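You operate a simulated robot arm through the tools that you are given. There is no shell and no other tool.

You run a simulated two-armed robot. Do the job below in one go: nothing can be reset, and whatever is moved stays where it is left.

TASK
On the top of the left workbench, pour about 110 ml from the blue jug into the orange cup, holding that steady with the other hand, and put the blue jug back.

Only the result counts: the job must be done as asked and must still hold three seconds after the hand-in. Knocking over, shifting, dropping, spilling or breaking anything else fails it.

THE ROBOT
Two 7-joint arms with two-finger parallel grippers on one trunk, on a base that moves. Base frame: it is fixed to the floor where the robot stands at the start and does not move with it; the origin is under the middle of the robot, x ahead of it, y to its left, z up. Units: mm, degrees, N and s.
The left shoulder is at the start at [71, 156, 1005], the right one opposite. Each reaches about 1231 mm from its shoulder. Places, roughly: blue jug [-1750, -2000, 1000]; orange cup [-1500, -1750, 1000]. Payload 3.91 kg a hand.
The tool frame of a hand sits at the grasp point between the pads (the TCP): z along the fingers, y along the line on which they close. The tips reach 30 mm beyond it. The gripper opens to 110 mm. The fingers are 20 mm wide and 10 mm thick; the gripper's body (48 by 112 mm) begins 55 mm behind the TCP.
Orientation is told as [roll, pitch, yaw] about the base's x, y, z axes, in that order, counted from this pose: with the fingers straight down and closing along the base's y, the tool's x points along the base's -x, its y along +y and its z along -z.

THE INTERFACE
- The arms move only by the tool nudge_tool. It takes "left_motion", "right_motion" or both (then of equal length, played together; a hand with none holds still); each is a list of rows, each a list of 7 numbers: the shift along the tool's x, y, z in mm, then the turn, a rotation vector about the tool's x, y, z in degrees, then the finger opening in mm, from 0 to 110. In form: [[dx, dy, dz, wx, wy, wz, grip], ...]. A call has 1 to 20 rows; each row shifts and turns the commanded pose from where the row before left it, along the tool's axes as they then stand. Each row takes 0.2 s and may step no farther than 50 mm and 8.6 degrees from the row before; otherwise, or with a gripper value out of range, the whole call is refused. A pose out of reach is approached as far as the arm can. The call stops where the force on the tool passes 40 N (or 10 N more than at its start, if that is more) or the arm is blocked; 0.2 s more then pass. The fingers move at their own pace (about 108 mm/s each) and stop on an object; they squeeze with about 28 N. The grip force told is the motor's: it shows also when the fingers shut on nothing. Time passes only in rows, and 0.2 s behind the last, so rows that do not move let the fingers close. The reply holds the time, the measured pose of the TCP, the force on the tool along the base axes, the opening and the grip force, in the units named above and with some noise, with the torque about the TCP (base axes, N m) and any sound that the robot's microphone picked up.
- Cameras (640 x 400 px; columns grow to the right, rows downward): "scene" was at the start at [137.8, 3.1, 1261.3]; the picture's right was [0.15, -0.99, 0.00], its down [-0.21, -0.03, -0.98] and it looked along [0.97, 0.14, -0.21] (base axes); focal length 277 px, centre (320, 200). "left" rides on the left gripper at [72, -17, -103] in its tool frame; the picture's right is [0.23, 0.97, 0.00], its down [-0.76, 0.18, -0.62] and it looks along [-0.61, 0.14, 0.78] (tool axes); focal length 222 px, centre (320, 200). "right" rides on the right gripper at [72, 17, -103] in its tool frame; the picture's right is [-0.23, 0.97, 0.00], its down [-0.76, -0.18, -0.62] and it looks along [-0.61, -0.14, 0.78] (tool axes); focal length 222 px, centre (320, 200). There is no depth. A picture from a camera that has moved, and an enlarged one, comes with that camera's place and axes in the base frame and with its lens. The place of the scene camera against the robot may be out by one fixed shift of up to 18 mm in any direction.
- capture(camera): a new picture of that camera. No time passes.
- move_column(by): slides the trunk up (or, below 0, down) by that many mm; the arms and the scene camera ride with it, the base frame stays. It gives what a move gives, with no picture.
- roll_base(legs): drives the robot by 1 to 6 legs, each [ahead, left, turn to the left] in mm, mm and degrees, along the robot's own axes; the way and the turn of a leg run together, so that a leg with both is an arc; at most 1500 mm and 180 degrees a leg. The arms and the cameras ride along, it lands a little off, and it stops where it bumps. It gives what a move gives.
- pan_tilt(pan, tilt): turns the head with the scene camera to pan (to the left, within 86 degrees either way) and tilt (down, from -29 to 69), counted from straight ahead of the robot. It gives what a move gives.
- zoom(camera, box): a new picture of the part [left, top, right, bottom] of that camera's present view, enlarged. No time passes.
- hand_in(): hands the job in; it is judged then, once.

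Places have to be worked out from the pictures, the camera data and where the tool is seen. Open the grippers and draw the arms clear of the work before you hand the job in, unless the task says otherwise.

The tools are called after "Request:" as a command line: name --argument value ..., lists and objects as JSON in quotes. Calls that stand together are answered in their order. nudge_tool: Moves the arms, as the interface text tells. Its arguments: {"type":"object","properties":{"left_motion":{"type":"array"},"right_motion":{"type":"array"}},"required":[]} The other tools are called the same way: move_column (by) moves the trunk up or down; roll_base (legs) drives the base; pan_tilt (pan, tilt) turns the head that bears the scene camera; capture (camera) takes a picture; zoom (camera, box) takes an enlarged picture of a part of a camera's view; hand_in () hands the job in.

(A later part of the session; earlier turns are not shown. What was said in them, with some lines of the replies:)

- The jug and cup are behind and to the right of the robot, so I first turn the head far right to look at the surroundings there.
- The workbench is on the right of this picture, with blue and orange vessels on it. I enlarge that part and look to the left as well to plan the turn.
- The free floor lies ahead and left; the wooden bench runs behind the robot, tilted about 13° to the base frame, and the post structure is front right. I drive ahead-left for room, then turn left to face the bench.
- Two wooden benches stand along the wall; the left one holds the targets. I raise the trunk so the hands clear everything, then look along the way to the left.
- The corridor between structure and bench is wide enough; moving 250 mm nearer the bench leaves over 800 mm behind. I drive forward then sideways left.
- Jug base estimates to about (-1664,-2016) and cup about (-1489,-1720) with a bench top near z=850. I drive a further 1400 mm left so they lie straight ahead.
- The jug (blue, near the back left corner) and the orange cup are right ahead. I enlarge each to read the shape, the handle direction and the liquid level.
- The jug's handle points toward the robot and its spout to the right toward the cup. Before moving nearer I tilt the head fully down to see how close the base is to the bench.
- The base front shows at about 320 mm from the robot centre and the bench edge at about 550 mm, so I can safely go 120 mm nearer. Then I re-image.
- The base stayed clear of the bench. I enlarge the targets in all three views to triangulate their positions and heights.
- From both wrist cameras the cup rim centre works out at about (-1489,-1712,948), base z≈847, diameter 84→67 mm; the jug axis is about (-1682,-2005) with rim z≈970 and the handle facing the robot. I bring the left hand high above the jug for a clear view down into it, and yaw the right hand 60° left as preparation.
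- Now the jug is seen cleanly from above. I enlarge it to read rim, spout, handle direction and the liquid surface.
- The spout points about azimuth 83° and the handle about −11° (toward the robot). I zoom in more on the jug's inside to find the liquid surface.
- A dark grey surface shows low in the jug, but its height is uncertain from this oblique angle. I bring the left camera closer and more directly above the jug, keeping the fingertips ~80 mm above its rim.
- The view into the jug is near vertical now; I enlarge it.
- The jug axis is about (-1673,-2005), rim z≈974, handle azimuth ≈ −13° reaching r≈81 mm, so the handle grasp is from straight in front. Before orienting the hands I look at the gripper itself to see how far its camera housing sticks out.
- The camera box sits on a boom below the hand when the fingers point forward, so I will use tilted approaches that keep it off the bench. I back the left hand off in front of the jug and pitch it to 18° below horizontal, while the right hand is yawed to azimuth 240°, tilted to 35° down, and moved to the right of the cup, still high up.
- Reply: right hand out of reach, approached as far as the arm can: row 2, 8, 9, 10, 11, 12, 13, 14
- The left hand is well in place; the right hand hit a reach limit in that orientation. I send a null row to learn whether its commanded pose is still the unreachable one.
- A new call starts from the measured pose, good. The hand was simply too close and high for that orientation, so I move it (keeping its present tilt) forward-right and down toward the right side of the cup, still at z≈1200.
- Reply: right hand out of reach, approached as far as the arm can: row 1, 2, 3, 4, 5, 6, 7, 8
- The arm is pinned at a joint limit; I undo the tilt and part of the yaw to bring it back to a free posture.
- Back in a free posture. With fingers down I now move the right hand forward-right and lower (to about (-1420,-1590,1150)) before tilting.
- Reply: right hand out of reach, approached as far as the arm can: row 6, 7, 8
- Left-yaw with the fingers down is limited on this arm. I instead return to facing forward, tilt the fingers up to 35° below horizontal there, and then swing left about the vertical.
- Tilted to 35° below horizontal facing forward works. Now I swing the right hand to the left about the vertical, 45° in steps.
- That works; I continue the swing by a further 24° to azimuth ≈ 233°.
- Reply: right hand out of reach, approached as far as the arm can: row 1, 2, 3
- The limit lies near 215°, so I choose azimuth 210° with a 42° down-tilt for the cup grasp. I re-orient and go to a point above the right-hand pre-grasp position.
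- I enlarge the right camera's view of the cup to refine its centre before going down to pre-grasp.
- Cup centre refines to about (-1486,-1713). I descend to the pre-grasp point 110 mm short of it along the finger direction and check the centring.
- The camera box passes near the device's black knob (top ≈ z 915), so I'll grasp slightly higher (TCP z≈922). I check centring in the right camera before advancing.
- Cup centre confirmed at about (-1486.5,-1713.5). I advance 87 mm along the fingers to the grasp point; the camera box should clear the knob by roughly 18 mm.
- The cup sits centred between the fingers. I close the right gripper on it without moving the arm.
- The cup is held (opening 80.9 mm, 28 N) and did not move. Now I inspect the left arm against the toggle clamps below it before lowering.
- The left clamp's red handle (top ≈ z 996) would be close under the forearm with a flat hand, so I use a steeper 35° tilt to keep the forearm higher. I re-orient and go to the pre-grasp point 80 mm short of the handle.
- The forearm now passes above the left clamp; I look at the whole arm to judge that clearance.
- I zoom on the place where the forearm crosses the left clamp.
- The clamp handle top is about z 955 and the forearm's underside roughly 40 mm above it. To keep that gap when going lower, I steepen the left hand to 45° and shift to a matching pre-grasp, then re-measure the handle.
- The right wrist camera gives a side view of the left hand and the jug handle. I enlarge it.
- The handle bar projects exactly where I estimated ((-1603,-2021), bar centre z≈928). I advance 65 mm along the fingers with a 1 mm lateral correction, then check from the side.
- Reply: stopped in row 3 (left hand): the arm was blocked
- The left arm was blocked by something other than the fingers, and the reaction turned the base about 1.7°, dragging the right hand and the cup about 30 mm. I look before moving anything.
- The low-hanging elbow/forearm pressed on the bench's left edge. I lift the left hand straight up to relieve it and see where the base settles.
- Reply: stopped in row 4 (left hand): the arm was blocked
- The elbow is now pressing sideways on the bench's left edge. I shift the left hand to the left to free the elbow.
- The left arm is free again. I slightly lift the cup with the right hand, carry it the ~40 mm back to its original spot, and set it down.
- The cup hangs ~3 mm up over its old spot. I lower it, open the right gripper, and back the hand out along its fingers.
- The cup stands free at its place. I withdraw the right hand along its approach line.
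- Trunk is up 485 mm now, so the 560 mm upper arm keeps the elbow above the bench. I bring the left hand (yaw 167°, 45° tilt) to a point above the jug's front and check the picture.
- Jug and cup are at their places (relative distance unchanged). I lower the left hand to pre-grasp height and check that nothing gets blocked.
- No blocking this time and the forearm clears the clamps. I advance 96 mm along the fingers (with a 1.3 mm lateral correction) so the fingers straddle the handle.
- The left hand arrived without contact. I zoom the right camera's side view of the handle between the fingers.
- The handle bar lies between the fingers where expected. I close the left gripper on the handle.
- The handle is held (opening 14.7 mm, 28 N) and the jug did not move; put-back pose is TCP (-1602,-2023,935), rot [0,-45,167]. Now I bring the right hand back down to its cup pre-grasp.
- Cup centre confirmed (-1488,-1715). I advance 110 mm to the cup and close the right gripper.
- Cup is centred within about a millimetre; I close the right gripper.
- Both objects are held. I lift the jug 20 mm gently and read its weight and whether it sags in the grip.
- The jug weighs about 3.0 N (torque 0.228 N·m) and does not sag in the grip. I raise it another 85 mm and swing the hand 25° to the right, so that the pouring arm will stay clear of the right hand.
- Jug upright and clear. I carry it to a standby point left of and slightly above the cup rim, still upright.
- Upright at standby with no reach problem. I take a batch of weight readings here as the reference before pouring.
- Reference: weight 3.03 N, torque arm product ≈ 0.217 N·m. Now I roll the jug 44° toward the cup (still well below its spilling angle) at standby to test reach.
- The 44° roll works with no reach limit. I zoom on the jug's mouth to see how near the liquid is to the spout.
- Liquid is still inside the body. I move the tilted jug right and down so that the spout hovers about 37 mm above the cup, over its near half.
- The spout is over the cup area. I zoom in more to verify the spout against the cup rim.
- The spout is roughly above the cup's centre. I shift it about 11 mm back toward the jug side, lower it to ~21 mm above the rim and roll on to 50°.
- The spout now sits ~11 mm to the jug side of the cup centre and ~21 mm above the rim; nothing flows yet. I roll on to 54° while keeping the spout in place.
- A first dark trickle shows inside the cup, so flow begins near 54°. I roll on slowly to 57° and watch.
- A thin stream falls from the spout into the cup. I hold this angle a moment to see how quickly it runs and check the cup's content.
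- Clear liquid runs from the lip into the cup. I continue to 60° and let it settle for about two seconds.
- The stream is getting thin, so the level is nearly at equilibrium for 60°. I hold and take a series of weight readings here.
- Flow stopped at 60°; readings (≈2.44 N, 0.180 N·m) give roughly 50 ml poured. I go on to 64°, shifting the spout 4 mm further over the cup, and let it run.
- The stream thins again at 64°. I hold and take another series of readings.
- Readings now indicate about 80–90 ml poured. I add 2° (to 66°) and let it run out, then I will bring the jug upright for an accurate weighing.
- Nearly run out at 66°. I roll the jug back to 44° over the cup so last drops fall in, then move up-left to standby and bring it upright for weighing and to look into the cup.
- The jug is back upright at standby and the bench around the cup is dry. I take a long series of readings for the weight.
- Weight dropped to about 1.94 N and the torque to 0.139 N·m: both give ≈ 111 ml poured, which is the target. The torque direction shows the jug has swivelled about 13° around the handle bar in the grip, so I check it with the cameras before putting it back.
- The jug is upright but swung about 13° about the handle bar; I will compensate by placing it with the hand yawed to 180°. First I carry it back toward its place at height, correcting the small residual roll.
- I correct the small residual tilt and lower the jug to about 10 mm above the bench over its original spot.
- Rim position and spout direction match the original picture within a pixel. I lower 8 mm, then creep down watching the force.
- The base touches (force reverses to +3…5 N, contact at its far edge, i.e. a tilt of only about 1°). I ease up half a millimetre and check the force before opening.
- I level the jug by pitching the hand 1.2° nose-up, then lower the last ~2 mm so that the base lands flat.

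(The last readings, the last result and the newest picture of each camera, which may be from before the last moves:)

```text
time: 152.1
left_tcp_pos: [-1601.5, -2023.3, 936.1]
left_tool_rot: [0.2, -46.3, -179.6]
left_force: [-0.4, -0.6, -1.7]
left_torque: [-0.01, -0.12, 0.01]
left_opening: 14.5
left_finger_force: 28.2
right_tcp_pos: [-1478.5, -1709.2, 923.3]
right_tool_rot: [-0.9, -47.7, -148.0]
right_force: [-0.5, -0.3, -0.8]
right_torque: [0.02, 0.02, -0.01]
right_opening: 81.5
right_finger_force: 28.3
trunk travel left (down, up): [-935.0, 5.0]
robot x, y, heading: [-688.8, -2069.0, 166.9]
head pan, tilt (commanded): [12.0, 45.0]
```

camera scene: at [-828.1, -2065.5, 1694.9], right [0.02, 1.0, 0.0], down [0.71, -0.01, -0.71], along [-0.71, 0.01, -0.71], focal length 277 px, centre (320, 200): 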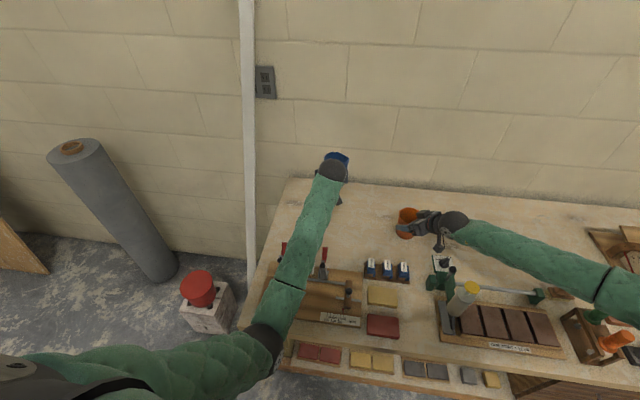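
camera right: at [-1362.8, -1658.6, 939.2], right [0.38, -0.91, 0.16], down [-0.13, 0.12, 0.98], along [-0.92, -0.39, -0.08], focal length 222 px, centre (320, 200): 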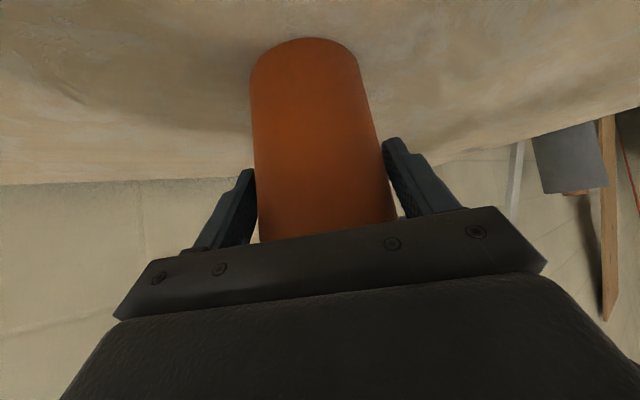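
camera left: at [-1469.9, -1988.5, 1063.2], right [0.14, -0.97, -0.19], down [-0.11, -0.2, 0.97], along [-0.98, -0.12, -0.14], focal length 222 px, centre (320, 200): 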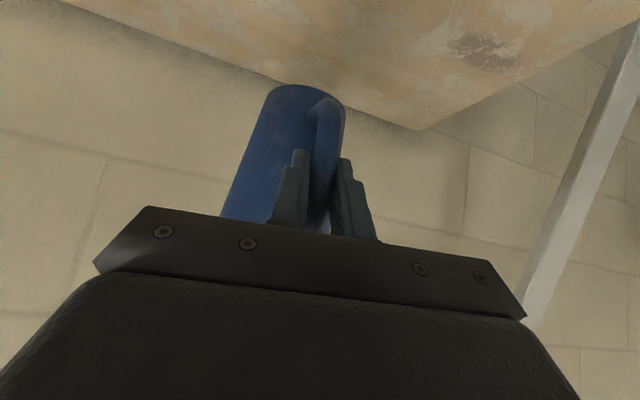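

Nearly touching; I lower another 0.7 mm and read the force.

Request:
nudge_tool --left_motion '[[0.5, 0, 0.5, 0, 0, 0, 0], [0, 0, 0, 0, 0, 0, 0]]'

Request:
nudge_tool --left_motion '[[0, 0, 0, 0, 0, 0, 0]]'

Request:
nudge_tool --left_motion '[[0, 0, 0, 0, 0, 0, 0]]'

```text
time: 152.7
left_tcp_pos: [-1600.6, -2022.4, 936.1]
left_tool_rot: [0.0, -46.3, -179.5]
left_force: [0.4, 0.0, 0.9]
left_torque: [0.07, -0.03, 0.03]
left_opening: 15.0
left_finger_force: 28.8
right_tcp_pos: [-1477.7, -1709.3, 922.8]
right_tool_rot: [-0.9, -47.7, -148.0]
right_force: [0.1, -0.2, -0.3]
right_torque: [0.0, -0.03, 0.0]
right_opening: 81.4
right_finger_force: 28.3
trunk travel left (down, up): [-935.0, 5.0]
robot x, y, heading: [-691.9, -2067.1, 167.0]
head pan, tilt (commanded): [12.0, 45.0]
```

```text
time: 153.1
left_tcp_pos: [-1601.5, -2023.0, 935.8]
left_tool_rot: [0.1, -46.4, -179.5]
left_force: [-0.9, -0.1, 2.5]
left_torque: [0.03, 0.05, -0.05]
left_opening: 14.7
left_finger_force: 28.1
right_tcp_pos: [-1478.5, -1709.8, 923.5]
right_tool_rot: [-0.9, -47.7, -148.0]
right_force: [-0.1, -0.3, 0.1]
right_torque: [0.02, -0.03, 0.02]
right_opening: 81.0
right_finger_force: 28.3
trunk travel left (down, up): [-935.0, 5.0]
robot x, y, heading: [-692.2, -2063.0, 166.8]
head pan, tilt (commanded): [12.0, 45.0]
```

```text
time: 153.4
left_tcp_pos: [-1602.4, -2022.5, 937.3]
left_tool_rot: [0.1, -46.4, -179.4]
left_force: [-0.6, 0.4, 2.1]
left_torque: [0.03, 0.17, 0.02]
left_opening: 14.7
left_finger_force: 28.4
right_tcp_pos: [-1478.7, -1709.4, 922.4]
right_tool_rot: [-1.0, -47.7, -148.1]
right_force: [-0.5, 0.5, -0.6]
right_torque: [0.02, 0.0, -0.02]
right_opening: 81.5
right_finger_force: 28.3
trunk travel left (down, up): [-935.0, 5.0]
robot x, y, heading: [-693.9, -2069.6, 167.2]
head pan, tilt (commanded): [12.0, 45.0]
```

The base now rests flat (about 2 N, little torque). I open the left fingers to 40 mm and then back out along the finger direction.

Request:
nudge_tool --left_motion '[[0, 0, 0, 0, 0, 0, 24], [0, 0, 0, 0, 0, 0, 40], [0, 0, 0, 0, 0, 0, 40]]'

Request:
zoom --camera "left" --box '[210, 70, 410, 240]'

Request:
zoom --camera "scene" --box '[290, 150, 410, 240]'

```text
time: 154.2
left_tcp_pos: [-1602.0, -2024.2, 935.9]
left_tool_rot: [0.0, -46.2, -179.4]
left_force: [-0.3, 0.5, -0.5]
left_torque: [0.02, 0.02, -0.01]
left_opening: 39.7
left_finger_force: 0.1
right_tcp_pos: [-1479.8, -1709.2, 923.3]
right_tool_rot: [-0.9, -47.7, -147.9]
right_force: [-0.2, 0.8, 0.5]
right_torque: [0.05, 0.0, 0.02]
right_opening: 81.4
right_finger_force: 28.3
trunk travel left (down, up): [-935.0, 5.0]
robot x, y, heading: [-692.9, -2068.4, 167.2]
head pan, tilt (commanded): [12.0, 45.0]
```

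```text
2.35 times, centred on (310, 155) of left
camera zoom: at [-1476.3, -2004.5, 956.1], right [0.17, -0.97, -0.16], down [-0.08, -0.18, 0.98], along [-0.98, -0.15, -0.1], focal length 523 px, centre (344, 306)
```

zoom: 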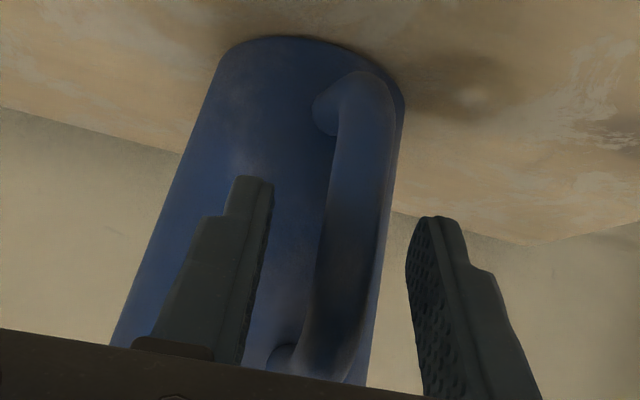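

```text
4.44 times, centred on (350, 195) of scene
camera zoom: at [-827.8, -2065.2, 1695.0], right [0.02, 1.0, 0.0], down [0.71, -0.01, -0.71], along [-0.71, 0.01, -0.71], focal length 1230 px, centre (187, 222)
```

zoom: 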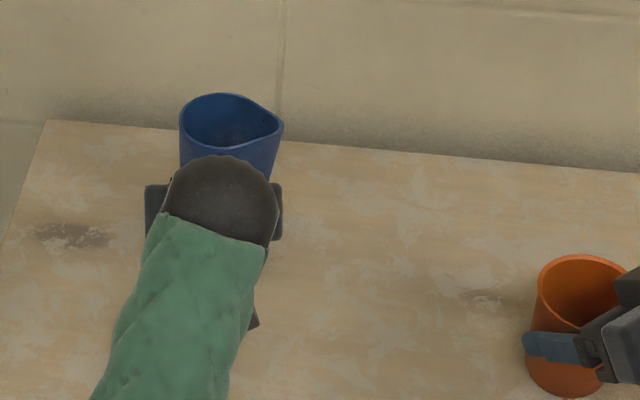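

The jug stands free exactly where it was (rim edges match within a pixel). I back the left hand out along its fingers and up.

Request:
nudge_tool --left_motion '[[0, 0, -20, 0, 0, 0, 40], [0, 0, -25, 0, 0, 0, 40], [0, 0, -35, 0, 0, 0, 60], [-20, 0, -40, 0, 0, 0, 110], [-33, 0, -33, 0, 0, 0, 110], [-33, 0, -33, 0, 0, 0, 110]]'

Request:
zoom --camera "scene" --box '[290, 150, 410, 240]'

Request:
capture --camera "scene"

```text
time: 155.8
left_tcp_pos: [-1541.1, -2078.2, 1120.9]
left_tool_rot: [8.5, -47.3, 175.9]
left_force: [0.6, -0.1, -0.3]
left_torque: [0.02, 0.0, 0.01]
left_opening: 109.8
left_finger_force: 0.1
right_tcp_pos: [-1479.5, -1708.8, 923.0]
right_tool_rot: [-1.0, -47.6, -148.2]
right_force: [0.3, -0.4, -0.5]
right_torque: [0.01, -0.05, 0.02]
right_opening: 81.5
right_finger_force: 27.9
trunk travel left (down, up): [-935.0, 5.0]
robot x, y, heading: [-688.0, -2065.6, 166.9]
head pan, tilt (commanded): [12.0, 45.0]
stopped in row 6 (left hand): the arm was blocked; the commanded pose is now the measured one
```

```text
4.44 times, centred on (350, 195) of scene
camera zoom: at [-827.9, -2064.9, 1694.9], right [0.02, 1.0, 0.0], down [0.71, -0.01, -0.71], along [-0.71, 0.01, -0.71], focal length 1230 px, centre (187, 222)
```

zoom: 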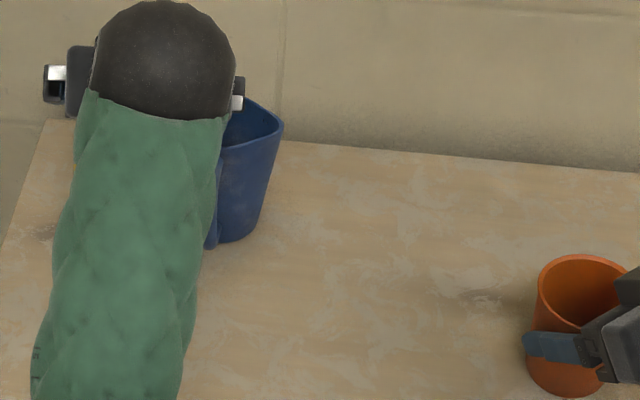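

```text
taken
camera scene: at [-827.9, -2064.9, 1694.9], right [0.02, 1.0, 0.0], down [0.71, -0.01, -0.71], along [-0.71, 0.01, -0.71], focal length 277 px, centre (320, 200)
```

scene: 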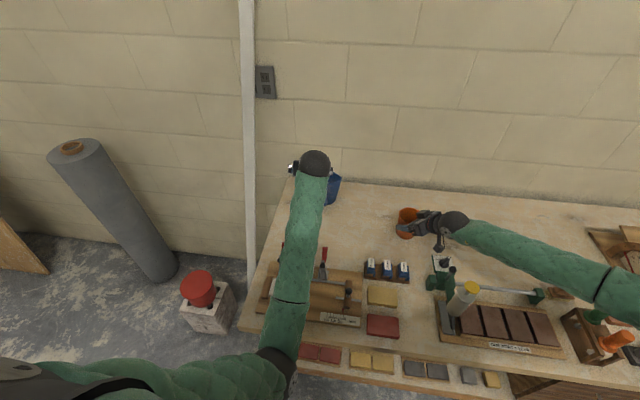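

The left arm reported a block while folding back (likely its own posture), but the hand is well above and clear of the jug and the base did not move. Now I release the cup by opening the right fingers in place.

Request:
nudge_tool --right_motion '[[0, 0, 0, 0, 0, 0, 88], [0, 0, 0, 0, 0, 0, 110], [0, 0, 0, 0, 0, 0, 110], [0, 0, 0, 0, 0, 0, 110]]'

Request:
capture --camera "right"

Request:
zoom --camera "scene" --box '[380, 190, 450, 250]'

```text
time: 156.8
left_tcp_pos: [-1540.7, -2079.3, 1120.5]
left_tool_rot: [8.3, -47.3, 175.9]
left_force: [0.7, 0.0, -0.2]
left_torque: [-0.03, 0.01, 0.01]
left_opening: 109.9
left_finger_force: 0.0
right_tcp_pos: [-1479.1, -1710.3, 923.4]
right_tool_rot: [-1.1, -47.6, -147.9]
right_force: [-0.4, -0.2, -0.1]
right_torque: [-0.04, 0.0, -0.03]
right_opening: 110.2
right_finger_force: 0.1
trunk travel left (down, up): [-935.0, 5.0]
robot x, y, heading: [-688.7, -2070.6, 167.2]
head pan, tilt (commanded): [12.0, 45.0]
```

```text
taken
camera right: at [-1362.7, -1658.9, 939.5], right [0.38, -0.91, 0.16], down [-0.13, 0.12, 0.98], along [-0.92, -0.39, -0.08], focal length 222 px, centre (320, 200)
```

right: 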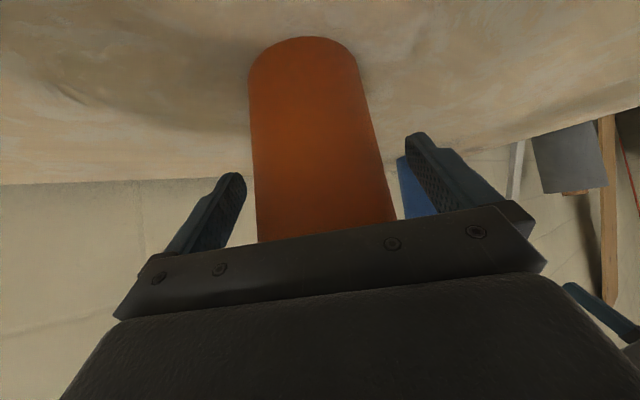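

```text
6.67 times, centred on (415, 220) of scene
camera zoom: at [-827.6, -2065.3, 1695.0], right [0.02, 1.0, 0.0], down [0.71, -0.01, -0.71], along [-0.71, 0.01, -0.71], focal length 1845 px, centre (-313, 67)
```

zoom: 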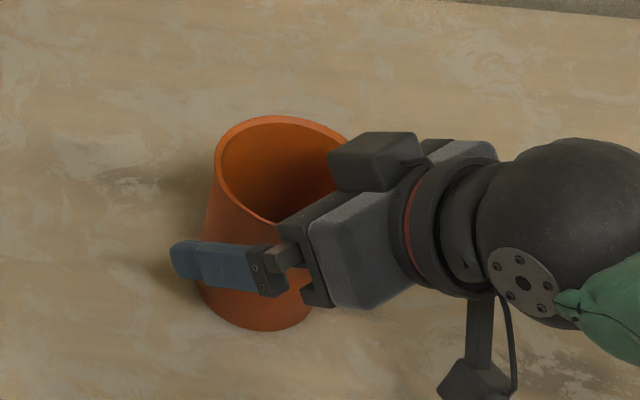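

The cup stands free. I withdraw the right hand along its approach line, then up.

Request:
nudge_tool --right_motion '[[0, -1.2, -20, 0, 0, 0, 110], [0, 0, -30, 0, 0, 0, 110], [0, 0, -40, 0, 0, 0, 110], [0, 0, -40, 0, 0, 0, 110], [-20, 0, -20, 0, 0, 0, 110], [-30, 0, -27, 0, 0, 0, 110]]'

Request:
capture --camera "scene"

Request:
zoom --camera "scene" --box '[290, 150, 450, 260]'

Request:
zoom --camera "scene" --box '[394, 203, 426, 240]'

```text
time: 158.2
left_tcp_pos: [-1539.2, -2078.0, 1121.6]
left_tool_rot: [8.4, -47.3, 175.9]
left_force: [0.9, -0.1, 0.7]
left_torque: [0.02, 0.03, -0.01]
left_opening: 110.1
left_finger_force: 0.1
right_tcp_pos: [-1394.9, -1661.2, 1078.5]
right_tool_rot: [-1.0, -47.7, -148.1]
right_force: [-0.1, -0.2, 1.1]
right_torque: [-0.04, 0.0, 0.03]
right_opening: 110.1
right_finger_force: 0.1
trunk travel left (down, up): [-935.0, 5.0]
robot x, y, heading: [-694.4, -2066.4, 167.2]
head pan, tilt (commanded): [12.0, 45.0]
```

```text
taken
camera scene: at [-826.5, -2065.7, 1695.0], right [0.02, 1.0, 0.0], down [0.71, -0.01, -0.71], along [-0.71, 0.01, -0.71], focal length 277 px, centre (320, 200)
```

scene: 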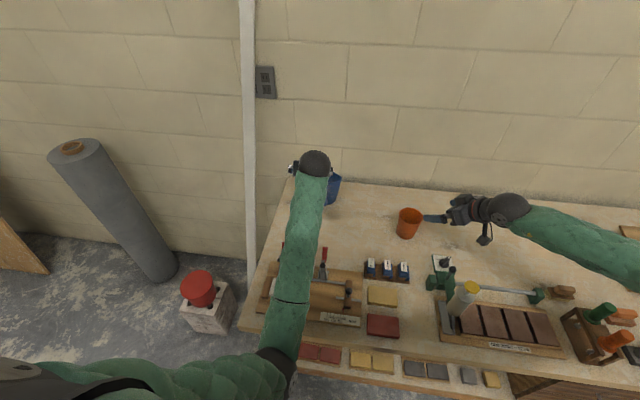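

```text
3.64 times, centred on (370, 205) of scene
camera zoom: at [-826.5, -2065.7, 1695.0], right [0.02, 1.0, 0.0], down [0.71, -0.01, -0.71], along [-0.71, 0.01, -0.71], focal length 1006 px, centre (138, 182)
```

zoom: 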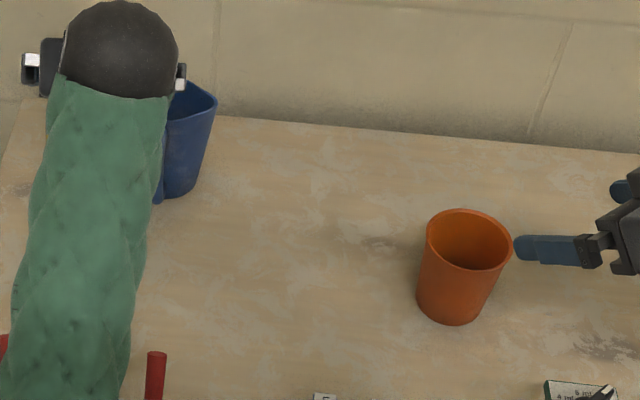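

```text
10.81 times, centred on (410, 222) of scene
camera zoom: at [-826.5, -2065.7, 1695.0], right [0.02, 1.0, 0.0], down [0.71, -0.01, -0.71], along [-0.71, 0.01, -0.71], focal length 2991 px, centre (-653, -32)
```

zoom: 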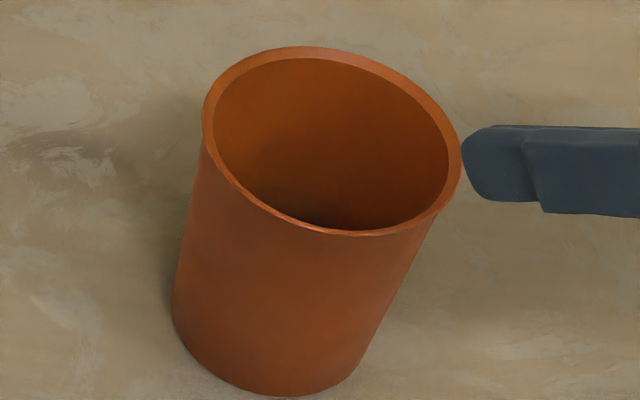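

Both objects stand free and upright. I raise the left hand further up and lift the right hand to look down into the cup for a level check.

Request:
nudge_tool --left_motion '[[-15, 10, -14, 0, 0, 0, 110], [-15, 10, -14, 0, 0, 0, 110], [-15, 10, -14, 0, 0, 0, 110], [-15, 10, -14, 0, 0, 0, 110]]' --right_motion '[[-24.2, 12, -37.5, 0, 0, 0, 110], [-24.2, 12, -37.5, 0, 0, 0, 110], [-24.2, 12, -37.5, 0, 0, 0, 110], [-24.2, 12, -37.5, 0, 0, 0, 110]]'

Request:
capture --camera "scene"

```text
time: 159.2
left_tcp_pos: [-1536.9, -2109.6, 1207.8]
left_tool_rot: [8.2, -47.3, 176.2]
left_force: [0.3, -0.1, -0.1]
left_torque: [0.0, -0.02, 0.0]
left_opening: 110.1
left_finger_force: 0.1
right_tcp_pos: [-1329.5, -1679.3, 1252.9]
right_tool_rot: [-1.1, -47.7, -147.8]
right_force: [-0.5, -0.6, 0.0]
right_torque: [0.0, -0.01, 0.01]
right_opening: 109.9
right_finger_force: 0.1
trunk travel left (down, up): [-935.0, 5.0]
robot x, y, heading: [-690.9, -2068.9, 167.3]
head pan, tilt (commanded): [12.0, 45.0]
```

```text
taken
camera scene: at [-825.9, -2066.4, 1695.0], right [0.01, 1.0, 0.0], down [0.71, -0.01, -0.71], along [-0.71, 0.01, -0.71], focal length 277 px, centre (320, 200)
```

scene: 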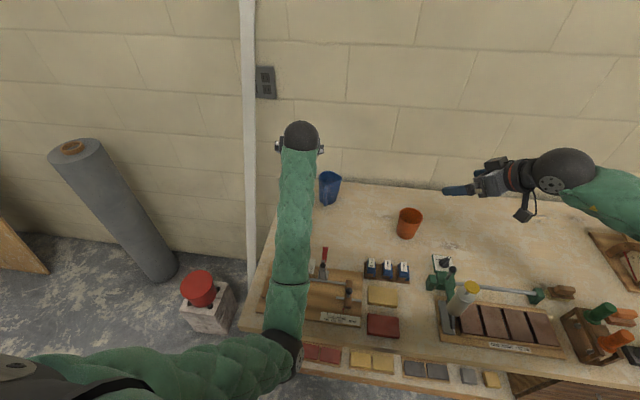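

Now I tilt the right hand's fingers down so its camera looks into the cup.

Request:
nudge_tool --right_motion '[[0, 0, 0, 0, 8, 0, 110], [0, 0, 0, 0, 8, 0, 110], [0, 0, 0, 0, 8, 0, 110], [0, 0, 0, 0, 8, 0, 110]]'

Request:
capture --camera "right"

```text
time: 160.2
left_tcp_pos: [-1538.2, -2109.5, 1205.3]
left_tool_rot: [8.2, -47.1, 176.1]
left_force: [0.0, -0.2, -0.4]
left_torque: [-0.03, 0.0, -0.01]
left_opening: 110.1
left_finger_force: 0.1
right_tcp_pos: [-1333.5, -1677.8, 1251.3]
right_tool_rot: [-0.8, -15.4, -148.6]
right_force: [0.5, -0.5, -1.0]
right_torque: [-0.03, -0.03, 0.02]
right_opening: 110.2
right_finger_force: 0.0
trunk travel left (down, up): [-935.0, 5.0]
robot x, y, heading: [-692.4, -2068.3, 167.3]
head pan, tilt (commanded): [12.0, 45.0]
```

```text
taken
camera right: at [-1238.4, -1643.1, 1331.7], right [0.32, -0.95, 0.05], down [-0.57, -0.15, 0.81], along [-0.76, -0.28, -0.59], focal length 222 px, centre (320, 200)
```

right: 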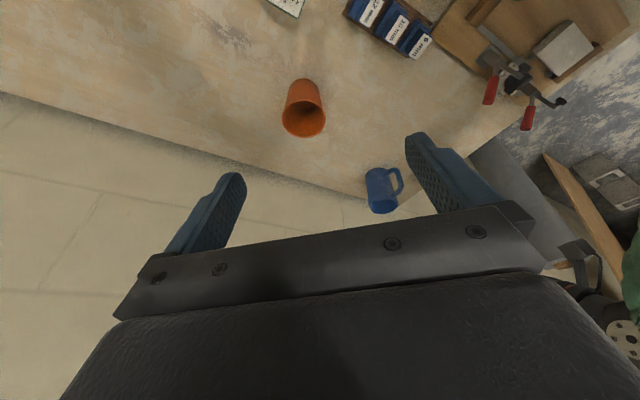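

Request:
zoom --camera "right" --box '[275, 70, 335, 145]'

Request:
zoom --camera "right" --box '[350, 150, 420, 220]'

```text
5.33 times, centred on (305, 108) of right
camera zoom: at [-1238.4, -1643.1, 1331.7], right [0.32, -0.95, 0.05], down [-0.57, -0.15, 0.81], along [-0.76, -0.28, -0.59], focal length 1185 px, centre (400, 693)
```

zoom: 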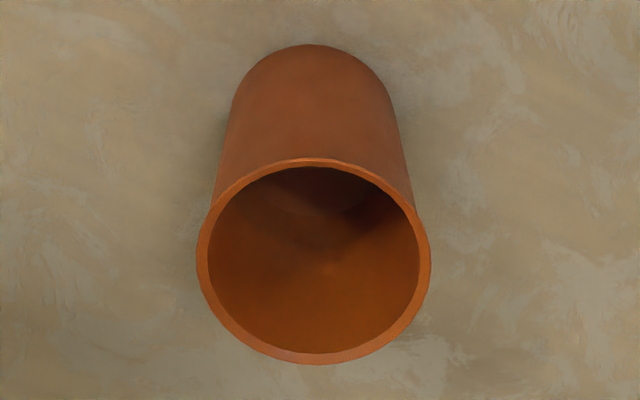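

```text
5.71 times, centred on (385, 185) of right
camera zoom: at [-1238.4, -1643.1, 1331.7], right [0.32, -0.95, 0.05], down [-0.57, -0.15, 0.81], along [-0.76, -0.28, -0.59], focal length 1269 px, centre (-51, 286)
```

zoom: 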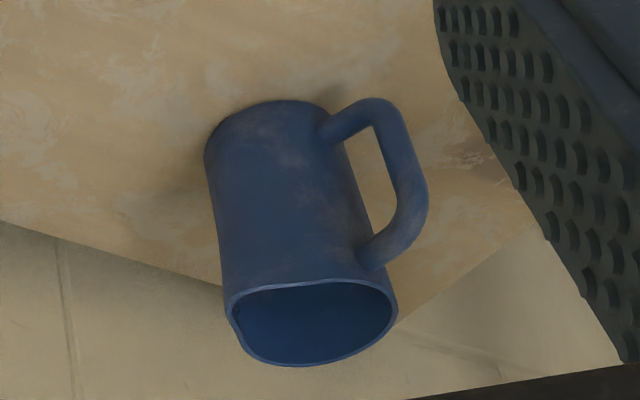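

I enlarge the cup's inside further to find the waterline.

Request:
zoom --camera "right" --box '[284, 98, 328, 140]'

Request:
nudge_tool --right_motion '[[-10, -15, 0, 0, 4, 0, 110], [-20, -20, 0, 0, 6, 0, 110], [-20, -20, 0, 0, 0, 0, 110]]'

Request:
capture --camera "right"

```text
9.52 times, centred on (306, 119) of right
camera zoom: at [-1238.4, -1643.1, 1331.7], right [0.32, -0.95, 0.05], down [-0.57, -0.15, 0.81], along [-0.76, -0.28, -0.59], focal length 2116 px, centre (453, 971)
```

zoom: 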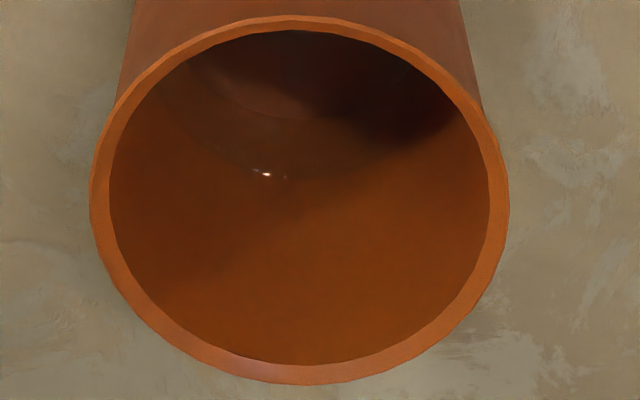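

```text
time: 161.1
left_tcp_pos: [-1536.1, -2110.1, 1206.5]
left_tool_rot: [8.4, -47.2, 175.9]
left_force: [-0.6, -0.2, 0.7]
left_torque: [0.03, -0.02, 0.0]
left_opening: 110.1
left_finger_force: 0.1
right_tcp_pos: [-1400.9, -1655.9, 1262.4]
right_tool_rot: [-0.8, -5.8, -148.7]
right_force: [-0.5, 0.2, -0.1]
right_torque: [-0.03, 0.0, 0.02]
right_opening: 110.0
right_finger_force: 0.1
trunk travel left (down, up): [-935.0, 5.0]
robot x, y, heading: [-687.8, -2067.3, 167.1]
head pan, tilt (commanded): [12.0, 45.0]
```

```text
taken
camera right: at [-1320.7, -1628.3, 1357.4], right [0.31, -0.95, 0.01], down [-0.68, -0.22, 0.7], along [-0.66, -0.23, -0.72], focal length 222 px, centre (320, 200)
```

right: 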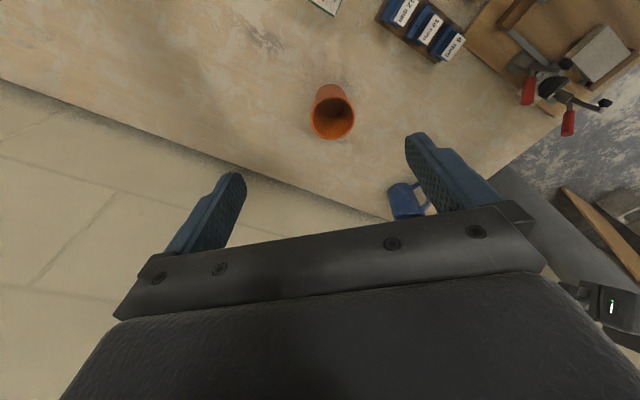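

A waterline with a highlight is visible at about z≈886, i.e. ~35 mm depth, consistent with about 110 ml. I check once more from this steeper view.

Request:
zoom --camera "right" --box '[308, 80, 358, 142]'

Request:
zoom --camera "scene" --box '[240, 150, 440, 290]'

```text
6.45 times, centred on (333, 111) of right
camera zoom: at [-1320.7, -1628.3, 1357.4], right [0.31, -0.95, 0.01], down [-0.68, -0.22, 0.7], along [-0.66, -0.23, -0.72], focal length 1433 px, centre (236, 774)
```

zoom: 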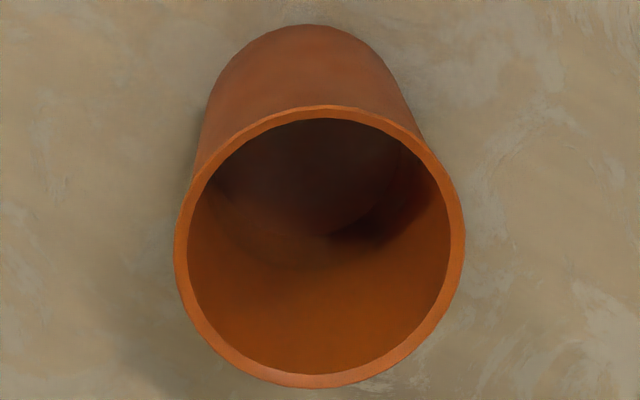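

```text
2.86 times, centred on (340, 220) of scene
camera zoom: at [-827.1, -2064.8, 1695.0], right [0.02, 1.0, 0.0], down [0.71, -0.01, -0.71], along [-0.71, 0.01, -0.71], focal length 791 px, centre (263, 143)
```

zoom: 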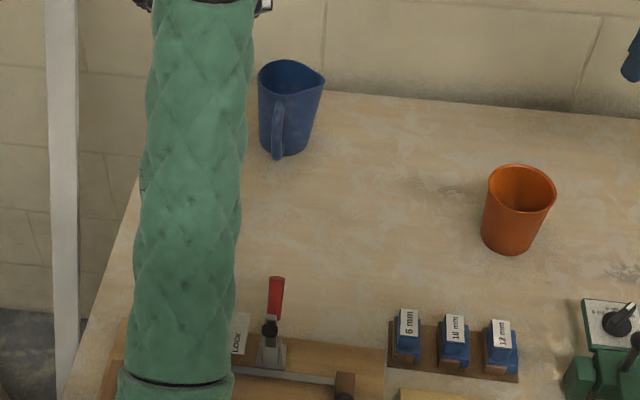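

I zoom in further on the lower part of the cup to locate bottom edge and waterline more exactly.

Request:
zoom --camera "right" --box '[316, 96, 352, 126]'

```text
13.33 times, centred on (334, 111) of right
camera zoom: at [-1320.7, -1628.3, 1357.4], right [0.31, -0.95, 0.01], down [-0.68, -0.22, 0.7], along [-0.66, -0.23, -0.72], focal length 2962 px, centre (133, 1387)
```

zoom: 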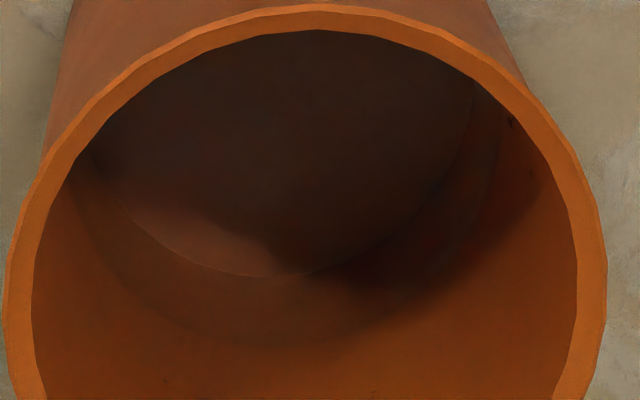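

The waterline fits z≈886 in two views, i.e. roughly 110–118 ml, agreeing with the weighing. Bench and objects look undisturbed, so I drive the base straight back 200 mm to draw both open arms clear.

Request:
roll_base --legs '[[-200, 0, 0]]'

Request:
capture --camera "scene"

Request:
zoom --camera "scene" --box '[230, 100, 450, 260]'

```text
time: 162.6
left_tcp_pos: [-1343.1, -2154.3, 1205.9]
left_tool_rot: [8.3, -47.2, 176.1]
left_force: [-0.1, -1.0, 0.3]
left_torque: [-0.02, -0.01, 0.0]
left_opening: 109.8
left_finger_force: 0.2
right_tcp_pos: [-1208.0, -1701.1, 1260.1]
right_tool_rot: [-0.5, -5.7, -148.7]
right_force: [-0.3, -0.7, -0.5]
right_torque: [0.01, 0.02, -0.02]
right_opening: 110.0
right_finger_force: 0.1
trunk travel left (down, up): [-935.0, 5.0]
robot x, y, heading: [-496.8, -2113.6, 166.9]
head pan, tilt (commanded): [12.0, 45.0]
```

```text
taken
camera scene: at [-634.2, -2109.5, 1694.7], right [0.01, 1.0, 0.0], down [0.71, -0.01, -0.71], along [-0.71, 0.01, -0.71], focal length 277 px, centre (320, 200)
```

scene: 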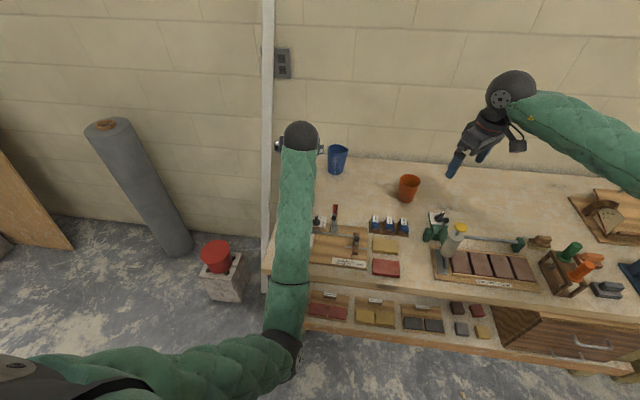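

```text
2.50 times, centred on (340, 180) of scene
camera zoom: at [-634.2, -2109.5, 1694.7], right [0.01, 1.0, 0.0], down [0.71, -0.01, -0.71], along [-0.71, 0.01, -0.71], focal length 692 px, centre (270, 250)
```

zoom: 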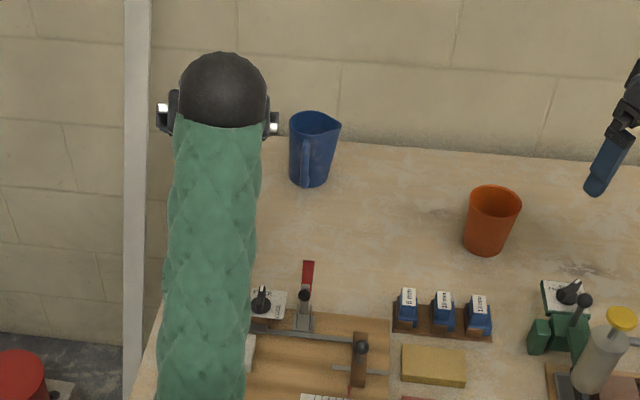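

I back off a bit more so that the left arm no longer hides the clamps, and check the whole bench.

Request:
roll_base --legs '[[-200, 0, 0]]'

Request:
pan_tilt --pan 5 --tilt 38

Request:
capture --camera "scene"

Request:
zoom --camera "scene" --box '[220, 100, 460, 260]'

```text
time: 164.2
left_tcp_pos: [-1149.2, -2199.7, 1205.4]
left_tool_rot: [8.3, -47.3, 176.0]
left_force: [-0.6, -0.9, -0.5]
left_torque: [0.01, -0.01, 0.03]
left_opening: 110.0
left_finger_force: 0.0
right_tcp_pos: [-1014.1, -1745.4, 1259.9]
right_tool_rot: [-0.6, -5.7, -148.6]
right_force: [0.6, -0.8, 0.3]
right_torque: [0.0, 0.0, 0.0]
right_opening: 109.9
right_finger_force: 0.0
trunk travel left (down, up): [-935.0, 5.0]
robot x, y, heading: [-301.9, -2155.2, 167.4]
head pan, tilt (commanded): [12.0, 45.0]
```

```text
time: 164.9
left_tcp_pos: [-1147.6, -2200.1, 1208.3]
left_tool_rot: [8.4, -47.4, 176.1]
left_force: [0.7, 0.6, 0.1]
left_torque: [0.03, -0.01, 0.02]
left_opening: 110.1
left_finger_force: 0.0
right_tcp_pos: [-1011.2, -1747.4, 1263.2]
right_tool_rot: [-0.7, -5.7, -148.5]
right_force: [0.0, 0.4, -0.2]
right_torque: [-0.01, -0.05, -0.01]
right_opening: 110.2
right_finger_force: 0.1
trunk travel left (down, up): [-935.0, 5.0]
robot x, y, heading: [-303.4, -2158.6, 167.3]
head pan, tilt (commanded): [5.0, 38.0]
```

```text
taken
camera scene: at [-441.1, -2144.1, 1705.3], right [0.14, 0.99, 0.0], down [0.61, -0.08, -0.79], along [-0.78, 0.11, -0.62], focal length 277 px, centre (320, 200)
```

scene: 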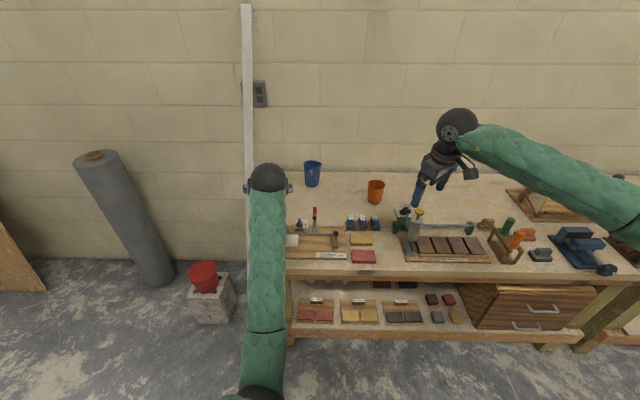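

```text
2.50 times, centred on (340, 180) of scene
camera zoom: at [-441.1, -2144.1, 1705.3], right [0.14, 0.99, 0.0], down [0.61, -0.08, -0.79], along [-0.78, 0.11, -0.62], focal length 692 px, centre (270, 250)
```

zoom: 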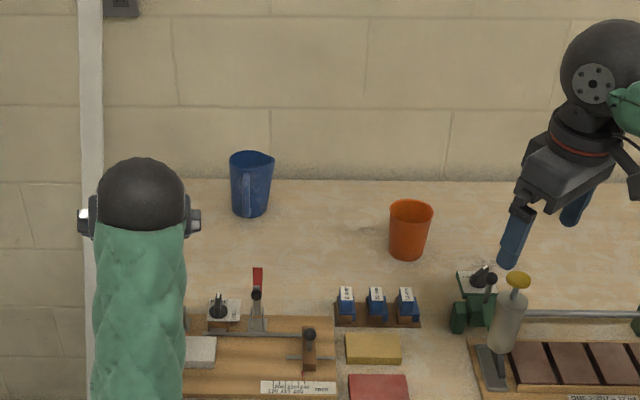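

Jug and cup stand upright at their places, the cup holds about 110 ml, the bench is dry and nothing else has moved; both grippers are open and drawn clear. I hand in the job.

Request:
hand_in

```text
The job is handed in.
```

I poured about 110 ml from the blue jug into the orange cup, with the right hand gripping the cup throughout. The jug is back where it stood, within about 1–2 mm and facing the same way, and I have handed the job in.

- **Amount:** the drop in the jug's weight gives about 111 ml. The waterline in the cup looks like 110–118 ml, so treat it as 110 ml give or take about 10.
- **Blocked arm before the pour:** on the first try the left elbow pressed on the bench's left edge and turned the robot about 2°. That dragged the still-empty cup about 40 mm. I carried the cup back to within a few millimetres of its original spot, raised the trunk and started over. The pour itself went cleanly.
- **State of the bench:** I saw no spill, and nothing else looked moved. The left clamp was hidden by the arm in the last pictures, but it looked normal in a view shortly before.

Both grippers are open, and I backed the robot about 400 mm away from the bench before handing in.
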